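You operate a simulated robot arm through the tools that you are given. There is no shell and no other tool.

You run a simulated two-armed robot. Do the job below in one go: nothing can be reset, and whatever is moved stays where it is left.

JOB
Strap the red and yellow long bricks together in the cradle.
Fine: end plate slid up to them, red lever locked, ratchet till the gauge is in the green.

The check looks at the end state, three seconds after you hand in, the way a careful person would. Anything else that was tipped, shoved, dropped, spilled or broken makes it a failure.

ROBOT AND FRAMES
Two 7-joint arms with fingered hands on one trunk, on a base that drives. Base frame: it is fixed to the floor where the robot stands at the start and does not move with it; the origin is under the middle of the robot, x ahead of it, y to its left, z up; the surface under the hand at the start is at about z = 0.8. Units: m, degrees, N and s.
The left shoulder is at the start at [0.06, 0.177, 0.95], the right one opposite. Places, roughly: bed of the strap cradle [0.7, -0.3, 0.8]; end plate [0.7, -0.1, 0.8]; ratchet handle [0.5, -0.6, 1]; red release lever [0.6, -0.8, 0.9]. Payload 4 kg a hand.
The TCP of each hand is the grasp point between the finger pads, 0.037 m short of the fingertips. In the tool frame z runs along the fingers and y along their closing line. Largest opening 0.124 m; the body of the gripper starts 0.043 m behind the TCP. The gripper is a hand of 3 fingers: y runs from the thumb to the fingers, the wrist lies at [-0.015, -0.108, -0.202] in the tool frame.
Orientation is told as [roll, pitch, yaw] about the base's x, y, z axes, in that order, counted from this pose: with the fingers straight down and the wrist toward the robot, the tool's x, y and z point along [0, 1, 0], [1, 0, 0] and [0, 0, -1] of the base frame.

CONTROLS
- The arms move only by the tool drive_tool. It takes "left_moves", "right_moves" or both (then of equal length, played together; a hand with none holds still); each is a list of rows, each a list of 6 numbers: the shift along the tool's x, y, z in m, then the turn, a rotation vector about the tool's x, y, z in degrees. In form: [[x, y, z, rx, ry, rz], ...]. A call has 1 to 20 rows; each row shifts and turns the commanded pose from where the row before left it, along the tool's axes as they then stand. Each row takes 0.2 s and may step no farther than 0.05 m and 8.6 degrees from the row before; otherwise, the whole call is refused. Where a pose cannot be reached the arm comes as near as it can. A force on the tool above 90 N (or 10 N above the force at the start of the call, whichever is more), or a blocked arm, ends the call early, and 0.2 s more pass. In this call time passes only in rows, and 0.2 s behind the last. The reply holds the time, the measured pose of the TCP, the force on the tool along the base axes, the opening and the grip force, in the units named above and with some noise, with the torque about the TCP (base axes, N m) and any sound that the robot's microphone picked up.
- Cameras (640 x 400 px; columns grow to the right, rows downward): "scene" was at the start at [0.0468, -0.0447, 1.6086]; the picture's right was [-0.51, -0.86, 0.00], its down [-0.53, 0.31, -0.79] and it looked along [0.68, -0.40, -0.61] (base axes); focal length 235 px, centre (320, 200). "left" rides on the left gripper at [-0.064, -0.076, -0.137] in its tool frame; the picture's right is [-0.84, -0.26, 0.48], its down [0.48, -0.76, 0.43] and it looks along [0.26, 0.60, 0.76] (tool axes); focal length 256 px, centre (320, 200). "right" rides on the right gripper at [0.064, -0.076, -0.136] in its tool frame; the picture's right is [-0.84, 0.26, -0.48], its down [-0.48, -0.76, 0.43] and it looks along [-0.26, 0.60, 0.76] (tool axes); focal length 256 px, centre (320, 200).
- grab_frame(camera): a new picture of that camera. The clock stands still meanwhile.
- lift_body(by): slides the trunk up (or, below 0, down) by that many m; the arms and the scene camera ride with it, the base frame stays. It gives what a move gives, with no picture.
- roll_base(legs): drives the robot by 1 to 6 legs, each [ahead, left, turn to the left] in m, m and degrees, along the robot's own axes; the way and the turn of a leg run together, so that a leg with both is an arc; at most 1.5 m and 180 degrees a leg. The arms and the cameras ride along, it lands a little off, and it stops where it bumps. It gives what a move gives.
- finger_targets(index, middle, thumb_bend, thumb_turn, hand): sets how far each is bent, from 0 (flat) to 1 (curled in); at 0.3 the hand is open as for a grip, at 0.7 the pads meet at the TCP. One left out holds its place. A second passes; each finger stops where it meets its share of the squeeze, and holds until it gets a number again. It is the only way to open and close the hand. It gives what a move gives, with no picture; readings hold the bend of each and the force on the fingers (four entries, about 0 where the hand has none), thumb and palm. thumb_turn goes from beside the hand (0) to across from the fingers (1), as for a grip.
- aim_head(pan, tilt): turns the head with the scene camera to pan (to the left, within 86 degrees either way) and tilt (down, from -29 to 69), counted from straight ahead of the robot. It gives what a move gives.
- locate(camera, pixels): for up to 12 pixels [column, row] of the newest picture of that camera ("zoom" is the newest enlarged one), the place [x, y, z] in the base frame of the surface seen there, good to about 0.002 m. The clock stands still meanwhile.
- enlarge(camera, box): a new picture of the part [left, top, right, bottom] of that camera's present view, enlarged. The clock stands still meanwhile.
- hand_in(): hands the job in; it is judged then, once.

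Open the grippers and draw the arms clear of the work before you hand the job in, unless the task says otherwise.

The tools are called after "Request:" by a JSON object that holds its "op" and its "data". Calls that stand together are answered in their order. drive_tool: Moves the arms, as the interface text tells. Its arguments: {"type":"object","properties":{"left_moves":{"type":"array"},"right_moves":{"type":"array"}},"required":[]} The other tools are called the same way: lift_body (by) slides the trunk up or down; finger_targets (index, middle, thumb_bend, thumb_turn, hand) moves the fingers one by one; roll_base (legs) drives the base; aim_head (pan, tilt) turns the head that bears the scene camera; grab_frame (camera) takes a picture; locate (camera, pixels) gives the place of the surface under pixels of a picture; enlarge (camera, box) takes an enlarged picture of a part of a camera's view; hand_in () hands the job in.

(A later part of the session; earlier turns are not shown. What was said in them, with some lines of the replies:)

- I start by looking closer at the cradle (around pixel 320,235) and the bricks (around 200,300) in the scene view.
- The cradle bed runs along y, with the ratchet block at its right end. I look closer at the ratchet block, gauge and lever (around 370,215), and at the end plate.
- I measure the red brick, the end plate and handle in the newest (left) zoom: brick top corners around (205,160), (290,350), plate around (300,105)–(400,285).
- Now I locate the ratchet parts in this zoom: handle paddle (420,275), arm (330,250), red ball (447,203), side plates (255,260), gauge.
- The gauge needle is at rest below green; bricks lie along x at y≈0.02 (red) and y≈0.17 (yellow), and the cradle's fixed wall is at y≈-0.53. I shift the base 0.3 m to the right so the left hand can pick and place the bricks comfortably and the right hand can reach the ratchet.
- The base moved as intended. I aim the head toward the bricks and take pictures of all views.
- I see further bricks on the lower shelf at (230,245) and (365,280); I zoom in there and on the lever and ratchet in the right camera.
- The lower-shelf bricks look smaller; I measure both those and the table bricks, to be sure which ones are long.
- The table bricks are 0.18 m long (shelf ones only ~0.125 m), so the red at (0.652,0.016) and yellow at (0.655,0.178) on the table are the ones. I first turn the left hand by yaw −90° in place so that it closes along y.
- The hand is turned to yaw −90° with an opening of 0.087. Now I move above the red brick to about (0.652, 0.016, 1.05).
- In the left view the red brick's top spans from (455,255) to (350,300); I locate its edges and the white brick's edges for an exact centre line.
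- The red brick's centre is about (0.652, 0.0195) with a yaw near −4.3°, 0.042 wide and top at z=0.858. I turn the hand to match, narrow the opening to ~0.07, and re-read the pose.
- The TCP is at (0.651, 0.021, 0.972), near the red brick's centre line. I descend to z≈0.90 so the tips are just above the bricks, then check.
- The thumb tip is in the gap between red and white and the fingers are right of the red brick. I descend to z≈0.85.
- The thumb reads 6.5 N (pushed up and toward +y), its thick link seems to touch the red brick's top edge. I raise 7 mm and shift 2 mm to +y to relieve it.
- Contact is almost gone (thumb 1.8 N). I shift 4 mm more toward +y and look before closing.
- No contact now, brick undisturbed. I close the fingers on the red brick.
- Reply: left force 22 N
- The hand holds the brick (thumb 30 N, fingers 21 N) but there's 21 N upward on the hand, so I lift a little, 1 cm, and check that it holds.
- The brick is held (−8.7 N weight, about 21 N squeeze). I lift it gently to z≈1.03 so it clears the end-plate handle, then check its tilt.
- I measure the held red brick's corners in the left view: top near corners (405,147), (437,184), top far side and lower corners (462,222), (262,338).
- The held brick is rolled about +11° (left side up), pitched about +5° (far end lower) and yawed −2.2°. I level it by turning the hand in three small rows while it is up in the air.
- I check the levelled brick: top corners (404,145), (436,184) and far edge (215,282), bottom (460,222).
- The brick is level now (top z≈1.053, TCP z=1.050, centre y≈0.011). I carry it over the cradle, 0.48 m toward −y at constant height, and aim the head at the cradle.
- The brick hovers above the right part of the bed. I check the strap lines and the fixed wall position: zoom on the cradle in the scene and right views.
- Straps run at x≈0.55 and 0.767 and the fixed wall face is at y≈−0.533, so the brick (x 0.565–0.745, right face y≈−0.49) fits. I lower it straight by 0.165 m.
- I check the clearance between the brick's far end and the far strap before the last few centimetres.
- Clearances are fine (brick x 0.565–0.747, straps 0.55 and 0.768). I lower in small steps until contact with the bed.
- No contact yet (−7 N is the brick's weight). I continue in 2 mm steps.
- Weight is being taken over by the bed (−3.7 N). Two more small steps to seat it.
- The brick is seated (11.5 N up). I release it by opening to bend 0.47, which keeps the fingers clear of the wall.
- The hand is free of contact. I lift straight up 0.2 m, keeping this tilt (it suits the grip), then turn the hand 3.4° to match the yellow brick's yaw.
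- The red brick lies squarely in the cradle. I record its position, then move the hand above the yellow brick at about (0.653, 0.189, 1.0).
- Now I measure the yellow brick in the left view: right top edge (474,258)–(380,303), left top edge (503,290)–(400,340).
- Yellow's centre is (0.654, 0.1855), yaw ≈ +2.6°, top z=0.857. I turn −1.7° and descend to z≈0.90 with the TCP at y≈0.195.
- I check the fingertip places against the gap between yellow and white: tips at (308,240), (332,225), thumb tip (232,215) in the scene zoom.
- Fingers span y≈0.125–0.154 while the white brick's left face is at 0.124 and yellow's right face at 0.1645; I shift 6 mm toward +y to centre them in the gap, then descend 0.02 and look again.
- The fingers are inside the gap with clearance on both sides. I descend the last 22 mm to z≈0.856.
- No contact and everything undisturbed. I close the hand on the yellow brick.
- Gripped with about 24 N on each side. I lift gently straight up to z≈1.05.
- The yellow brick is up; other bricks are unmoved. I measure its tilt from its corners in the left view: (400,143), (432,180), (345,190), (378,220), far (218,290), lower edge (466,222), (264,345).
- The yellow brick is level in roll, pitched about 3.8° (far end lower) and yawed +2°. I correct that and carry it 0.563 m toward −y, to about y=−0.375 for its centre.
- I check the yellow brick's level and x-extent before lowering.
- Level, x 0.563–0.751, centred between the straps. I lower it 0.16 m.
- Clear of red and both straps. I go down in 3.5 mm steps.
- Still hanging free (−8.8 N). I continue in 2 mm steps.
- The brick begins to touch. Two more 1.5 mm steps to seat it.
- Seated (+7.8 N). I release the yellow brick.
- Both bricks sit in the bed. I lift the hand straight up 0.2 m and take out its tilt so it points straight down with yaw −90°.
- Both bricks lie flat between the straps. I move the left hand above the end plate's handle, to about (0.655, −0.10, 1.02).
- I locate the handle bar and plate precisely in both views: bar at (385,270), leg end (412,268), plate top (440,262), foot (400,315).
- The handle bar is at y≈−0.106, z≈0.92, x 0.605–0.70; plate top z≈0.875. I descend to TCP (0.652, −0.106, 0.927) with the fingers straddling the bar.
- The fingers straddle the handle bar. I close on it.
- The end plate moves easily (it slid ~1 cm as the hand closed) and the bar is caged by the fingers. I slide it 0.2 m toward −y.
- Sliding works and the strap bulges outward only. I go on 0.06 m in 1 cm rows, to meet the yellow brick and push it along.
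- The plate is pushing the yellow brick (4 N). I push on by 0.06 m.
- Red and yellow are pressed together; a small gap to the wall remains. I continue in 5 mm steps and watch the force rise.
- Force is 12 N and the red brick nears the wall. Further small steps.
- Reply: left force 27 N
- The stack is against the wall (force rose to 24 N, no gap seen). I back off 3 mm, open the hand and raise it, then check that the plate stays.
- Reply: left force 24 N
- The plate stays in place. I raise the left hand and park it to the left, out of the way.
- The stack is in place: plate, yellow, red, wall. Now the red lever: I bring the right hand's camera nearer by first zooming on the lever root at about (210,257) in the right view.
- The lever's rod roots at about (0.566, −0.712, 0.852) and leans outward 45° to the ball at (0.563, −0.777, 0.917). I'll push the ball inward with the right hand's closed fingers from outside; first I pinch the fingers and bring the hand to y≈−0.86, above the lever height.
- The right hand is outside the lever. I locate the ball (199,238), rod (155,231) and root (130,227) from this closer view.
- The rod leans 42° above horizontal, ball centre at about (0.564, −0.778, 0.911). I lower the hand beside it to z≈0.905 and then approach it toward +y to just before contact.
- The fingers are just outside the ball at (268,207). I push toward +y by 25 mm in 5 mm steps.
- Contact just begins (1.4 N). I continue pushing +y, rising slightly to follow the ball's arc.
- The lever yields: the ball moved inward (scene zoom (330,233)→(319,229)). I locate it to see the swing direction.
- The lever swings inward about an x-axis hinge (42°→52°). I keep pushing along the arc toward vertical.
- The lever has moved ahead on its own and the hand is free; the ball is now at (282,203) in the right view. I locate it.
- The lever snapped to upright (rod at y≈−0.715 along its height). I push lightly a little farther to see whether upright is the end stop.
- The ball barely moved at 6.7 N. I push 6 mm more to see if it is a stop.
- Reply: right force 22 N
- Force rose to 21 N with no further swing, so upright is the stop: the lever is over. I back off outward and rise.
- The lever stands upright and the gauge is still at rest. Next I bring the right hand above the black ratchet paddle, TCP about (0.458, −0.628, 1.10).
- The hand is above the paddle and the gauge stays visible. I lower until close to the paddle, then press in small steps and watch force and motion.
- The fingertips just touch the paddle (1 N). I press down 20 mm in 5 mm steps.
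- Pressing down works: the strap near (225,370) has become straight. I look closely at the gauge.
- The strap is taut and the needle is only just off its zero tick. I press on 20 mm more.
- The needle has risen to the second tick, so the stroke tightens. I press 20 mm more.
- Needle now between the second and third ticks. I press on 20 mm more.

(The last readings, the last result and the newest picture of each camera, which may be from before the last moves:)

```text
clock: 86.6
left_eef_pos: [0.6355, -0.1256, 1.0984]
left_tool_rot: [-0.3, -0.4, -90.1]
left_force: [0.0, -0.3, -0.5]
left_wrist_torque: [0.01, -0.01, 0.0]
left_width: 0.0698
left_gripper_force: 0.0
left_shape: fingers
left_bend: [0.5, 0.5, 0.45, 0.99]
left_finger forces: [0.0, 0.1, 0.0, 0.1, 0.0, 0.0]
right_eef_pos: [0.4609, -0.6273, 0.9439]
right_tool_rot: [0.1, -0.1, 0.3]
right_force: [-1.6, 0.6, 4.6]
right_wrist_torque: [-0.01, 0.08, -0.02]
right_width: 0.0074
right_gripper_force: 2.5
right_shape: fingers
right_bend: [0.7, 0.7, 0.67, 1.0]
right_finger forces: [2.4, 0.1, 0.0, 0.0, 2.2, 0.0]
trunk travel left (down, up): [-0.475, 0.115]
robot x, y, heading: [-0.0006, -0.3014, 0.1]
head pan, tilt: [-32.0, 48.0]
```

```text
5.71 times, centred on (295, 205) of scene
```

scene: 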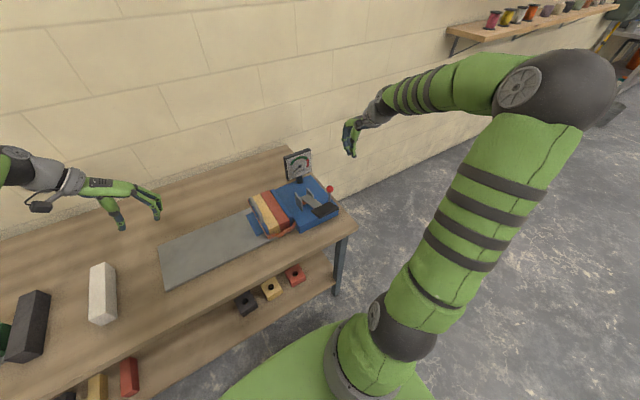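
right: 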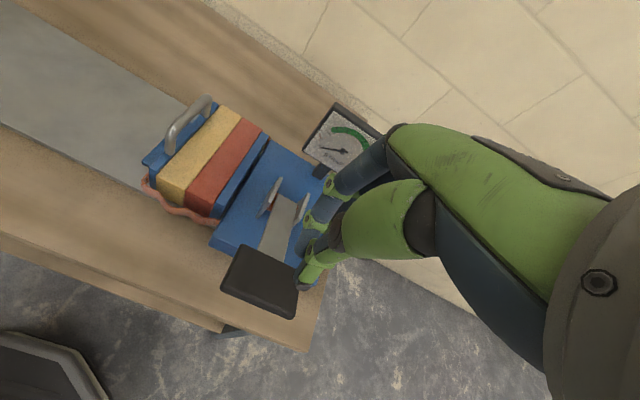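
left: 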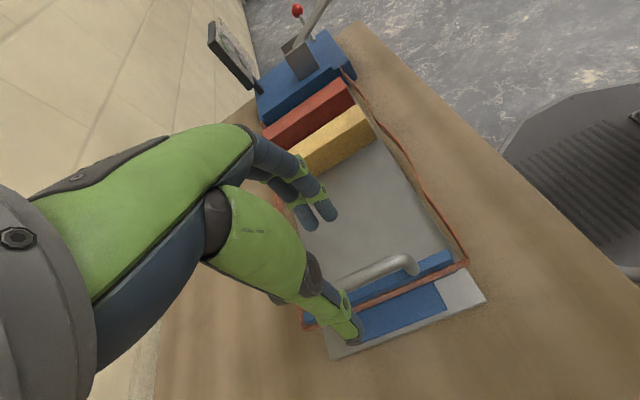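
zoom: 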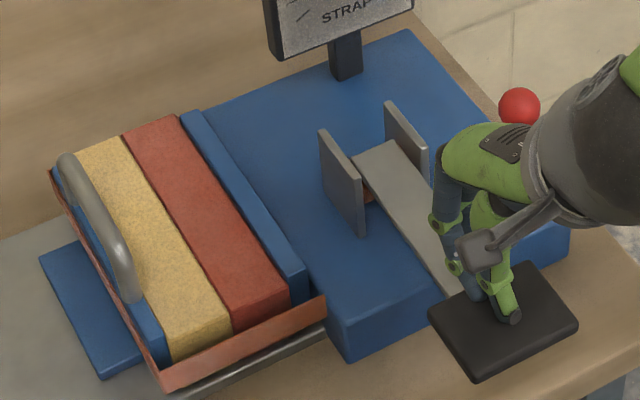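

The needle is on the tick just below green. I press another 20 mm, watching for the end of the stroke.

Request:
{"op": "drive_tool", "data": {"right_moves": [[0, 0, 0.005, 0, 0, 0], [0, 0, 0.005, 0, 0, 0], [0, 0, 0.005, 0, 0, 0], [0, 0, 0.005, 0, 0, 0]]}}

Request:
{"op": "enlarge", "data": {"camera": "scene", "box": [280, 145, 320, 185]}}

Request:
{"op": "enlarge", "data": {"camera": "scene", "box": [250, 170, 340, 240]}}

```text
clock: 87.6
left_eef_pos: [0.6356, -0.1257, 1.0984]
left_tool_rot: [-0.3, -0.3, -90.1]
left_force: [0.6, -0.7, 0.1]
left_wrist_torque: [-0.01, 0.02, -0.02]
left_width: 0.0695
left_gripper_force: 0.1
left_shape: fingers
left_bend: [0.5, 0.5, 0.45, 0.99]
left_finger forces: [0.0, 0.0, 0.1, 0.0, 0.0, 0.0]
right_eef_pos: [0.4614, -0.6275, 0.9229]
right_tool_rot: [0.0, 0.0, 0.3]
right_force: [-0.3, 2.5, 5.0]
right_wrist_torque: [0.04, 0.07, -0.02]
right_width: 0.0033
right_gripper_force: 2.2
right_shape: fingers
right_bend: [0.71, 0.7, 0.68, 1.0]
right_finger forces: [3.3, 0.9, 0.0, 0.0, 0.5, 0.0]
trunk travel left (down, up): [-0.475, 0.115]
robot x, y, heading: [0.001, -0.3026, 0.3]
head pan, tilt: [-32.0, 48.0]
```

```text
10.00 times, centred on (300, 165) of scene
```

zoom: 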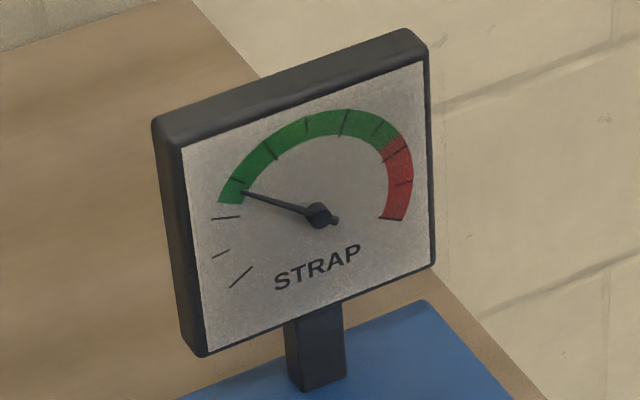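

```text
5.71 times, centred on (295, 205) of scene
```

zoom: 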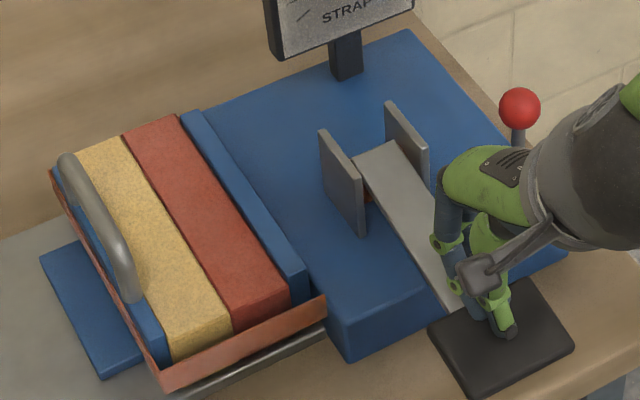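

The needle is now inside the green, near its lower end. I press 15 mm more to bring it well into the green.

Request:
{"op": "drive_tool", "data": {"right_moves": [[0, 0, 0.005, 0, 0, 0], [0, 0, 0.005, 0, 0, 0], [0, 0, 0.005, 0, 0, 0]]}}

Request:
{"op": "enlarge", "data": {"camera": "scene", "box": [280, 145, 320, 185]}}

Request:
{"op": "enlarge", "data": {"camera": "scene", "box": [250, 170, 340, 240]}}

```text
clock: 88.4
left_eef_pos: [0.6347, -0.1258, 1.0984]
left_tool_rot: [-0.3, -0.3, -90.1]
left_force: [0.0, -0.6, -0.3]
left_wrist_torque: [0.02, -0.04, 0.0]
left_width: 0.0697
left_gripper_force: 0.1
left_shape: fingers
left_bend: [0.5, 0.5, 0.45, 0.99]
left_finger forces: [0.0, 0.0, 0.1, 0.0, 0.0, 0.1]
right_eef_pos: [0.4604, -0.6279, 0.9056]
right_tool_rot: [-0.1, 0.0, 0.3]
right_force: [-0.9, 0.4, 6.7]
right_wrist_torque: [-0.01, 0.0, 0.03]
right_width: 0.0028
right_gripper_force: 3.3
right_shape: fingers
right_bend: [0.71, 0.71, 0.68, 1.0]
right_finger forces: [3.7, 2.7, 0.0, 0.0, 0.0, 0.0]
trunk travel left (down, up): [-0.475, 0.115]
robot x, y, heading: [0.0005, -0.3037, 0.4]
head pan, tilt: [-32.0, 48.0]
```

```text
10.00 times, centred on (300, 165) of scene
```

zoom: 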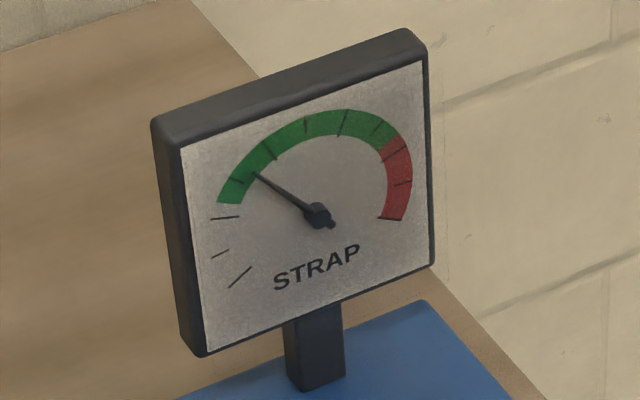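

```text
5.71 times, centred on (295, 205) of scene
```

zoom: 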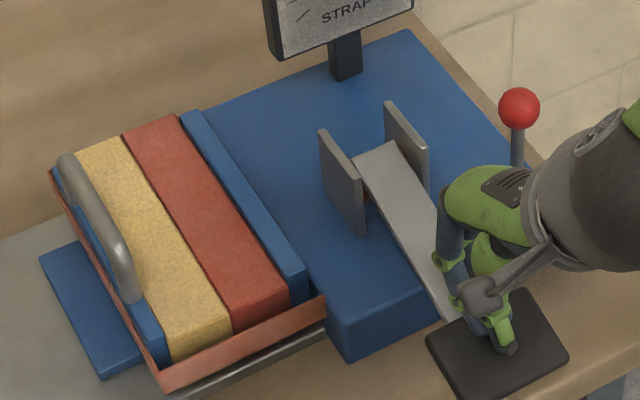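

The needle is about one and a half ticks into green. I press 12 mm more for margin toward mid-green.

Request:
{"op": "drive_tool", "data": {"right_moves": [[0, 0, 0.004, 0, 0, 0], [0, 0, 0.004, 0, 0, 0], [0, 0, 0.004, 0, 0, 0]]}}

Request:
{"op": "enlarge", "data": {"camera": "scene", "box": [280, 145, 320, 185]}}

Request:
{"op": "enlarge", "data": {"camera": "scene", "box": [250, 170, 340, 240]}}

```text
clock: 89.2
left_eef_pos: [0.6339, -0.1258, 1.0986]
left_tool_rot: [-0.3, -0.4, -90.0]
left_force: [-0.3, 0.4, 0.4]
left_wrist_torque: [-0.03, -0.02, 0.0]
left_width: 0.07
left_gripper_force: 0.2
left_shape: fingers
left_bend: [0.5, 0.5, 0.45, 0.99]
left_finger forces: [0.2, 0.0, 0.1, 0.1, 0.0, 0.0]
right_eef_pos: [0.4611, -0.6281, 0.8964]
right_tool_rot: [-0.2, -0.1, 0.5]
right_force: [2.6, 1.8, 25.6]
right_wrist_torque: [-0.04, -0.24, 0.05]
right_width: 0.0017
right_gripper_force: 11.3
right_shape: fingers
right_bend: [0.71, 0.71, 0.68, 1.0]
right_finger forces: [12.3, 10.5, 0.1, 0.0, 0.0, 0.0]
trunk travel left (down, up): [-0.475, 0.115]
robot x, y, heading: [0.0047, -0.3009, 0.3]
head pan, tilt: [-32.0, 48.0]
```

```text
10.00 times, centred on (300, 165) of scene
```

zoom: 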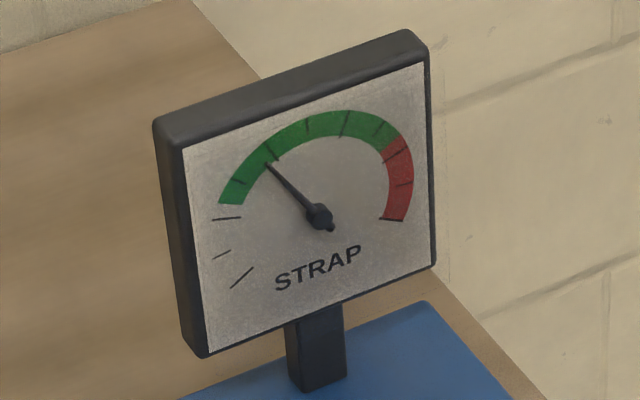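

```text
5.71 times, centred on (295, 205) of scene
```

zoom: 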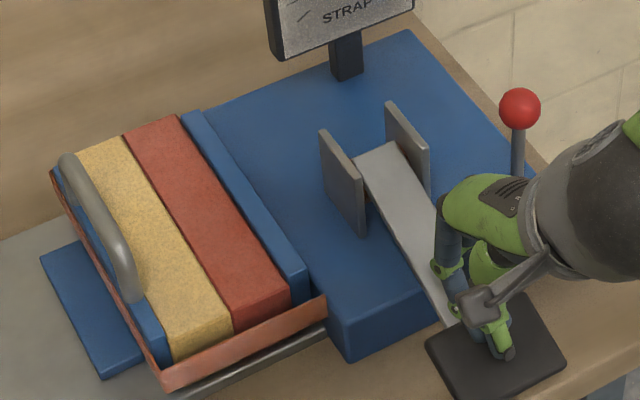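

The force jumped to 25 N: end of the stroke, with the needle at the second green tick. I let the handle rise slowly by lifting 40 mm and check whether the tension holds.

Request:
{"op": "drive_tool", "data": {"right_moves": [[0, 0, -0.01, 0, 0, 0], [0, 0, -0.01, 0, 0, 0], [0, 0, -0.01, 0, 0, 0], [0, 0, -0.01, 0, 0, 0]]}}

Request:
{"op": "enlarge", "data": {"camera": "scene", "box": [280, 145, 320, 185]}}

Request:
{"op": "enlarge", "data": {"camera": "scene", "box": [250, 170, 340, 240]}}

```text
clock: 90.2
left_eef_pos: [0.6349, -0.1265, 1.0992]
left_tool_rot: [-0.3, -0.4, -90.1]
left_force: [0.0, 0.2, -0.1]
left_wrist_torque: [0.01, -0.04, -0.01]
left_width: 0.0699
left_gripper_force: 0.1
left_shape: fingers
left_bend: [0.5, 0.5, 0.45, 0.99]
left_finger forces: [0.0, 0.0, 0.1, 0.0, 0.0, 0.1]
right_eef_pos: [0.4616, -0.6302, 0.9354]
right_tool_rot: [-0.1, 0.0, 0.3]
right_force: [-3.3, -0.7, 4.3]
right_wrist_torque: [0.0, 0.13, 0.03]
right_width: 0.0053
right_gripper_force: 2.1
right_shape: fingers
right_bend: [0.7, 0.7, 0.68, 1.0]
right_finger forces: [1.6, 0.4, 0.0, 0.0, 2.0, 0.0]
trunk travel left (down, up): [-0.475, 0.115]
robot x, y, heading: [0.0045, -0.3022, 0.4]
head pan, tilt: [-32.0, 48.0]
```

```text
10.00 times, centred on (300, 165) of scene
```

zoom: 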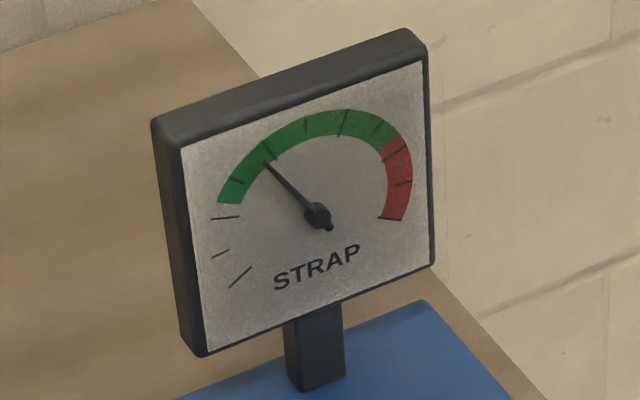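

```text
5.71 times, centred on (295, 205) of scene
```

zoom: 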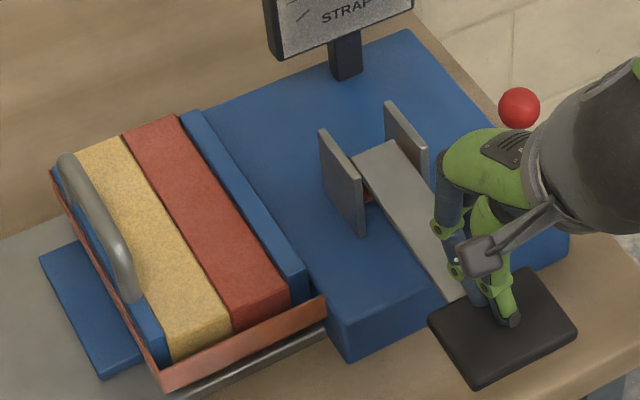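

The handle follows up on its spring and the needle stays at the same place in the green, so the pawl holds. I let the handle up the rest of the way and lift the hand off.

Request:
{"op": "drive_tool", "data": {"right_moves": [[0, 0, -0.01, 0, 0, 0], [0, 0, -0.01, 0, 0, 0], [0, 0, -0.01, 0, 0, 0], [0, 0, -0.01, 0, 0, 0], [0, 0, -0.01, 0, 0, 0], [0, 0, -0.01, 0, 0, 0], [0, 0, -0.01, 0, 0, 0], [0, 0, -0.01, 0, 0, 0], [0, 0, -0.015, 0, 0, 0], [0, 0, -0.03, 0, 0, 0], [0, 0, -0.04, 0, 0, 0], [0, 0, -0.04, 0, 0, 0]]}}

Request:
{"op": "enlarge", "data": {"camera": "scene", "box": [280, 145, 320, 185]}}

Request:
{"op": "enlarge", "data": {"camera": "scene", "box": [240, 140, 360, 240]}}

Request:
{"op": "grab_frame", "data": {"camera": "right"}}

```text
clock: 92.8
left_eef_pos: [0.6358, -0.1253, 1.099]
left_tool_rot: [-0.3, -0.3, -90.0]
left_force: [0.3, -0.7, 0.3]
left_wrist_torque: [0.04, -0.01, -0.02]
left_width: 0.07
left_gripper_force: 0.0
left_shape: fingers
left_bend: [0.5, 0.5, 0.45, 0.99]
left_finger forces: [0.0, 0.0, 0.0, 0.1, 0.0, 0.0]
right_eef_pos: [0.4588, -0.6282, 1.1412]
right_tool_rot: [0.1, 0.1, 0.4]
right_force: [-1.0, 0.3, 0.3]
right_wrist_torque: [-0.04, 0.03, 0.03]
right_width: 0.0042
right_gripper_force: 0.0
right_shape: fingers
right_bend: [0.7, 0.7, 0.68, 1.0]
right_finger forces: [0.0, 0.1, 0.0, 0.0, 0.1, 0.0]
trunk travel left (down, up): [-0.475, 0.115]
robot x, y, heading: [0.0033, -0.3037, 0.8]
head pan, tilt: [-32.0, 48.0]
```

```text
10.00 times, centred on (300, 165) of scene
```

zoom: 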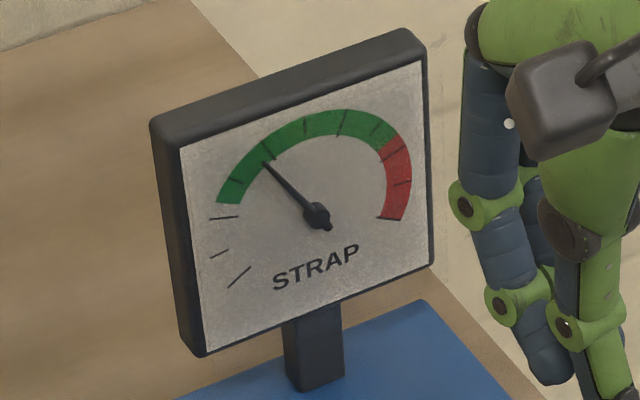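

```text
4.00 times, centred on (300, 190) of scene
```

zoom: 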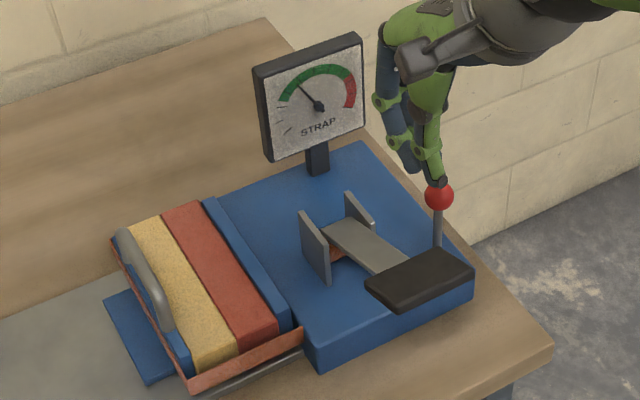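

```text
taken
```

right: 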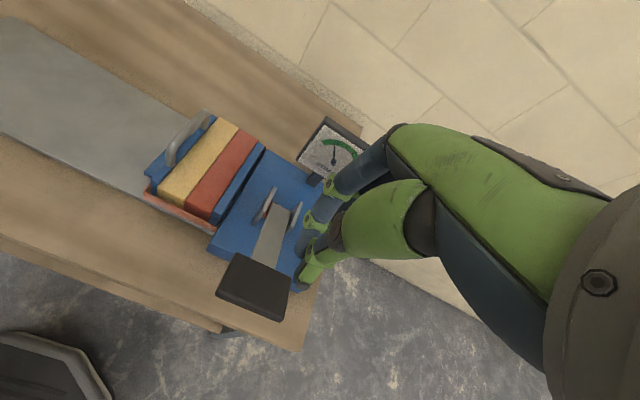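

Handle is back at rest, the needle stays at the second green tick and the lever is upright. I raise both hands clear of the work and open the right hand.

Request:
{"op": "drive_tool", "data": {"right_moves": [[0, 0, -0.035, 0, 0, 0], [0, 0, -0.035, 0, 0, 0], [0, 0, -0.035, 0, 0, 0], [-0.03, 0, -0.02, 0, 0, 0], [-0.03, 0, 0, 0, 0, 0], [-0.03, 0, 0, 0, 0, 0]], "left_moves": [[0, 0, -0.02, 0, 0, 0], [0, -0.02, -0.02, 0, 0, 0], [-0.02, -0.02, -0.02, 0, 0, 0], [-0.02, -0.02, -0.02, 0, 0, 0], [-0.02, 0, -0.02, 0, 0, 0], [-0.02, 0, 0, 0, 0, 0]]}}

Request:
{"op": "finger_targets", "data": {"hand": "right", "index": 0.3, "middle": 0.3, "thumb_bend": 0.3}}

Request:
{"op": "finger_targets", "data": {"hand": "left", "index": 0.3, "middle": 0.3, "thumb_bend": 0.3}}

Request:
{"op": "grab_frame", "data": {"camera": "scene"}}

Request:
{"op": "enlarge", "data": {"camera": "scene", "box": [230, 140, 350, 240]}}

Request:
{"op": "enlarge", "data": {"camera": "left", "box": [200, 0, 500, 200]}}

Request:
{"op": "grab_frame", "data": {"camera": "right"}}

```text
clock: 94.2
left_eef_pos: [0.5545, -0.0692, 1.2019]
left_tool_rot: [-0.2, -0.4, -90.1]
left_force: [0.4, 0.0, 0.0]
left_wrist_torque: [0.0, 0.04, -0.02]
left_width: 0.0699
left_gripper_force: 0.1
left_shape: fingers
left_bend: [0.5, 0.5, 0.45, 0.99]
left_finger forces: [0.1, 0.0, 0.0, 0.1, 0.0, 0.0]
right_eef_pos: [0.4604, -0.7179, 1.2655]
right_tool_rot: [0.0, 0.0, 0.4]
right_force: [-1.1, -0.1, 0.3]
right_wrist_torque: [0.04, -0.02, 0.01]
right_width: 0.0043
right_gripper_force: 0.0
right_shape: fingers
right_bend: [0.7, 0.7, 0.68, 1.0]
right_finger forces: [0.0, 0.1, 0.1, 0.0, 0.1, 0.0]
trunk travel left (down, up): [-0.475, 0.115]
robot x, y, heading: [0.0008, -0.3024, 0.0]
head pan, tilt: [-32.0, 48.0]
```

```text
clock: 95.2
left_eef_pos: [0.5565, -0.0673, 1.2022]
left_tool_rot: [-0.3, -0.2, -90.1]
left_force: [-0.9, 0.7, 0.4]
left_wrist_torque: [0.0, -0.02, 0.01]
left_width: 0.0698
left_gripper_force: 0.0
left_shape: fingers
left_bend: [0.5, 0.5, 0.45, 0.99]
left_finger forces: [0.0, 0.0, 0.1, 0.1, 0.0, 0.0]
right_eef_pos: [0.4593, -0.7181, 1.2646]
right_tool_rot: [0.0, 0.0, 0.3]
right_force: [-0.6, -0.8, -0.4]
right_wrist_torque: [0.03, 0.02, 0.0]
right_width: 0.1233
right_gripper_force: 0.1
right_shape: fingers
right_bend: [0.3, 0.3, 0.3, 0.98]
right_finger forces: [0.0, 0.0, 0.1, 0.0, 0.0, 0.0]
trunk travel left (down, up): [-0.475, 0.115]
robot x, y, heading: [0.0024, -0.3012, 0.2]
head pan, tilt: [-32.0, 48.0]
```

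```text
clock: 96.2
left_eef_pos: [0.5554, -0.0687, 1.201]
left_tool_rot: [-0.3, -0.4, -90.1]
left_force: [0.6, 0.3, -0.1]
left_wrist_torque: [-0.02, 0.03, 0.01]
left_width: 0.1231
left_gripper_force: 0.0
left_shape: fingers
left_bend: [0.3, 0.3, 0.3, 0.98]
left_finger forces: [0.0, 0.0, 0.1, 0.0, 0.1, 0.0]
right_eef_pos: [0.4602, -0.7193, 1.2653]
right_tool_rot: [0.0, 0.0, 0.3]
right_force: [0.4, 0.6, -0.6]
right_wrist_torque: [0.0, -0.01, 0.0]
right_width: 0.1231
right_gripper_force: 0.1
right_shape: fingers
right_bend: [0.3, 0.3, 0.3, 0.98]
right_finger forces: [0.0, 0.1, 0.1, 0.1, 0.1, 0.0]
trunk travel left (down, up): [-0.475, 0.115]
robot x, y, heading: [-0.0049, -0.3024, 0.4]
head pan, tilt: [-32.0, 48.0]
```

```text
taken
```

scene: 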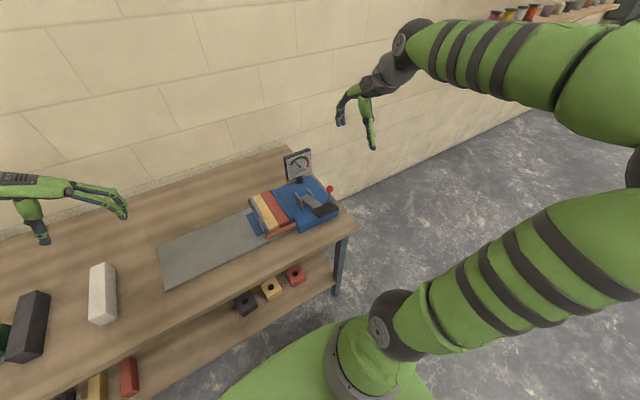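

```text
4.00 times, centred on (290, 190) of scene
```

zoom: 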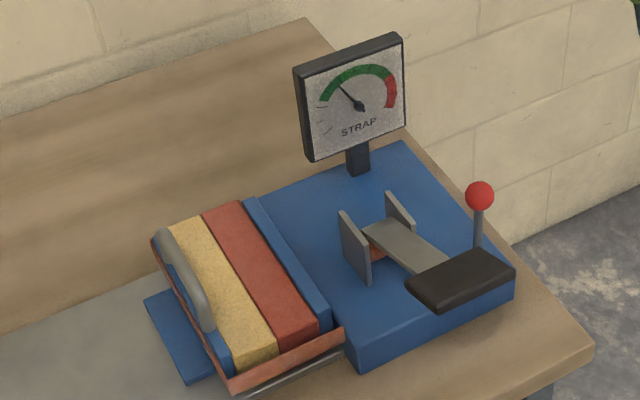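

```text
2.00 times, centred on (350, 100) of left
```

zoom: 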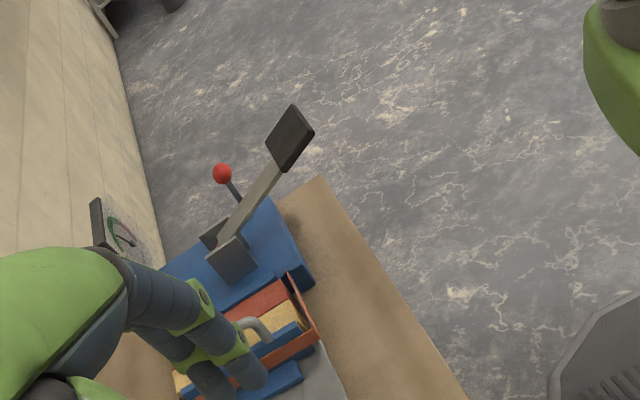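

```text
taken
```

right: 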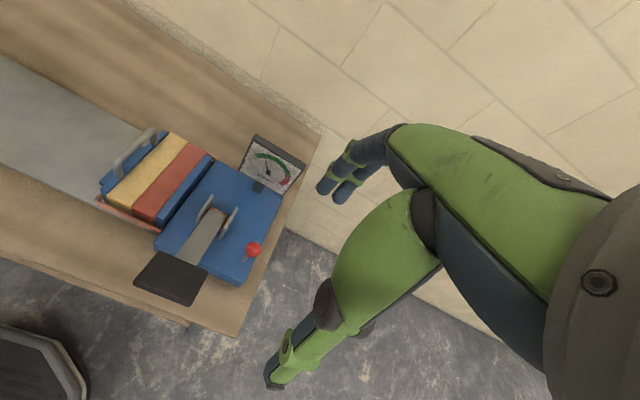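

All looks right: needle in green, lever upright, stack between plate and wall. I verify with a close view of the stack and the gauge, plus a few coordinates for gaps.

Request:
{"op": "enlarge", "data": {"camera": "right", "box": [80, 110, 320, 280]}}

Request:
{"op": "locate", "data": {"camera": "right", "pixels": [[125, 160], [132, 183], [160, 180], [175, 190], [195, 160], [200, 167], [253, 248], [215, 235], [150, 148], [180, 215], [105, 195], [240, 275]]}}

Request:
{"op": "enlarge", "data": {"camera": "scene", "box": [280, 145, 320, 185]}}

Request:
{"op": "locate", "data": {"camera": "scene", "pixels": [[95, 266], [113, 262], [92, 315], [330, 189], [328, 197], [298, 160]]}}

```text
2.35 times, centred on (200, 195) of right
```

zoom: 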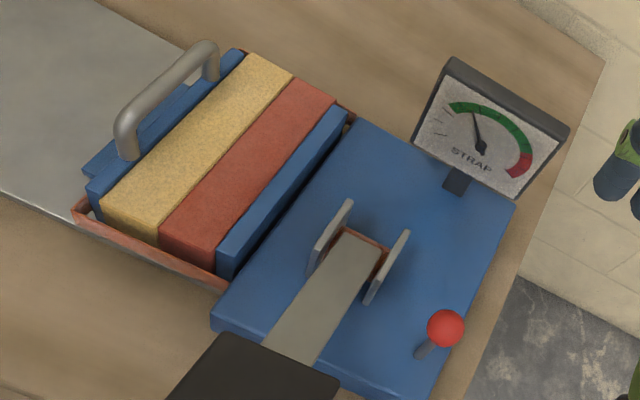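

```text
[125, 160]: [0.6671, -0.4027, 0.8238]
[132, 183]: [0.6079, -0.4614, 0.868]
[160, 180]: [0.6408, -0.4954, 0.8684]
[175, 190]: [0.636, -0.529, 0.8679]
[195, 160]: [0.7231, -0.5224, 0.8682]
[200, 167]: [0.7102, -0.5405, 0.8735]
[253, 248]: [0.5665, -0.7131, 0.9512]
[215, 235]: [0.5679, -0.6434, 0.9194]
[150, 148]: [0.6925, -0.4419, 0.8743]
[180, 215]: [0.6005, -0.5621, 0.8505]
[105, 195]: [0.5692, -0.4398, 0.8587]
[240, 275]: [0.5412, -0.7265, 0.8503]
```

```text
10.00 times, centred on (300, 165) of scene
```

zoom: 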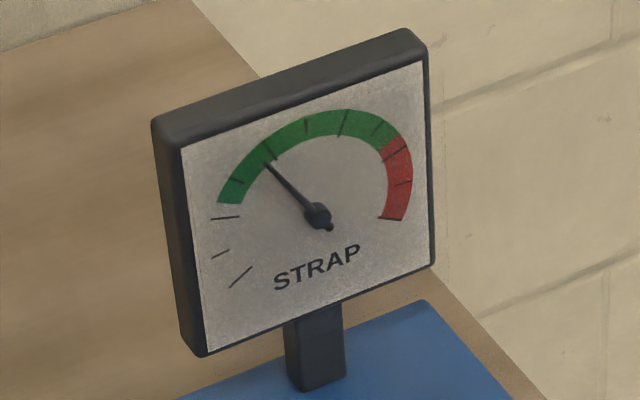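

```text
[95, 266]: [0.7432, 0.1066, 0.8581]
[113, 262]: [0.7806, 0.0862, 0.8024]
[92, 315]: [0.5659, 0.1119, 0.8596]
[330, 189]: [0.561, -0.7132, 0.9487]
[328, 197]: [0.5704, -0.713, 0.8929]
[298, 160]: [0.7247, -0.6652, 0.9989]
```

The needle is steady at the second green tick. The lever is upright, and the stack is tight with the strap taut around it. The white and grey bricks are where they were, and both hands are open and clear, so I hand the job in.

Request:
{"op": "hand_in", "data": {}}

```text
The job is handed in.
```

The red and yellow long bricks are strapped together in the cradle, and I've handed the job in. I have not had a result from the check yet.

- **Bricks:** both lie flat in the bed, pressed together against the fixed wall, with red next to the wall. They are the 0.18 m bricks from the table, not the shorter ones on the shelf below.
- **End plate:** it is slid up tight against the yellow brick, with the strap running around it.
- **Red lever:** I swung it inward and it snapped upright, where it hit a stop. I took upright as locked, because the tension held once the ratchet handle was let back up.
- **Gauge:** the needle sits at the second green tick. One full ratchet stroke got it there, and it stayed put after I let go.

I saw nothing else tipped, shoved or dropped. Both hands are open and raised clear of the work.
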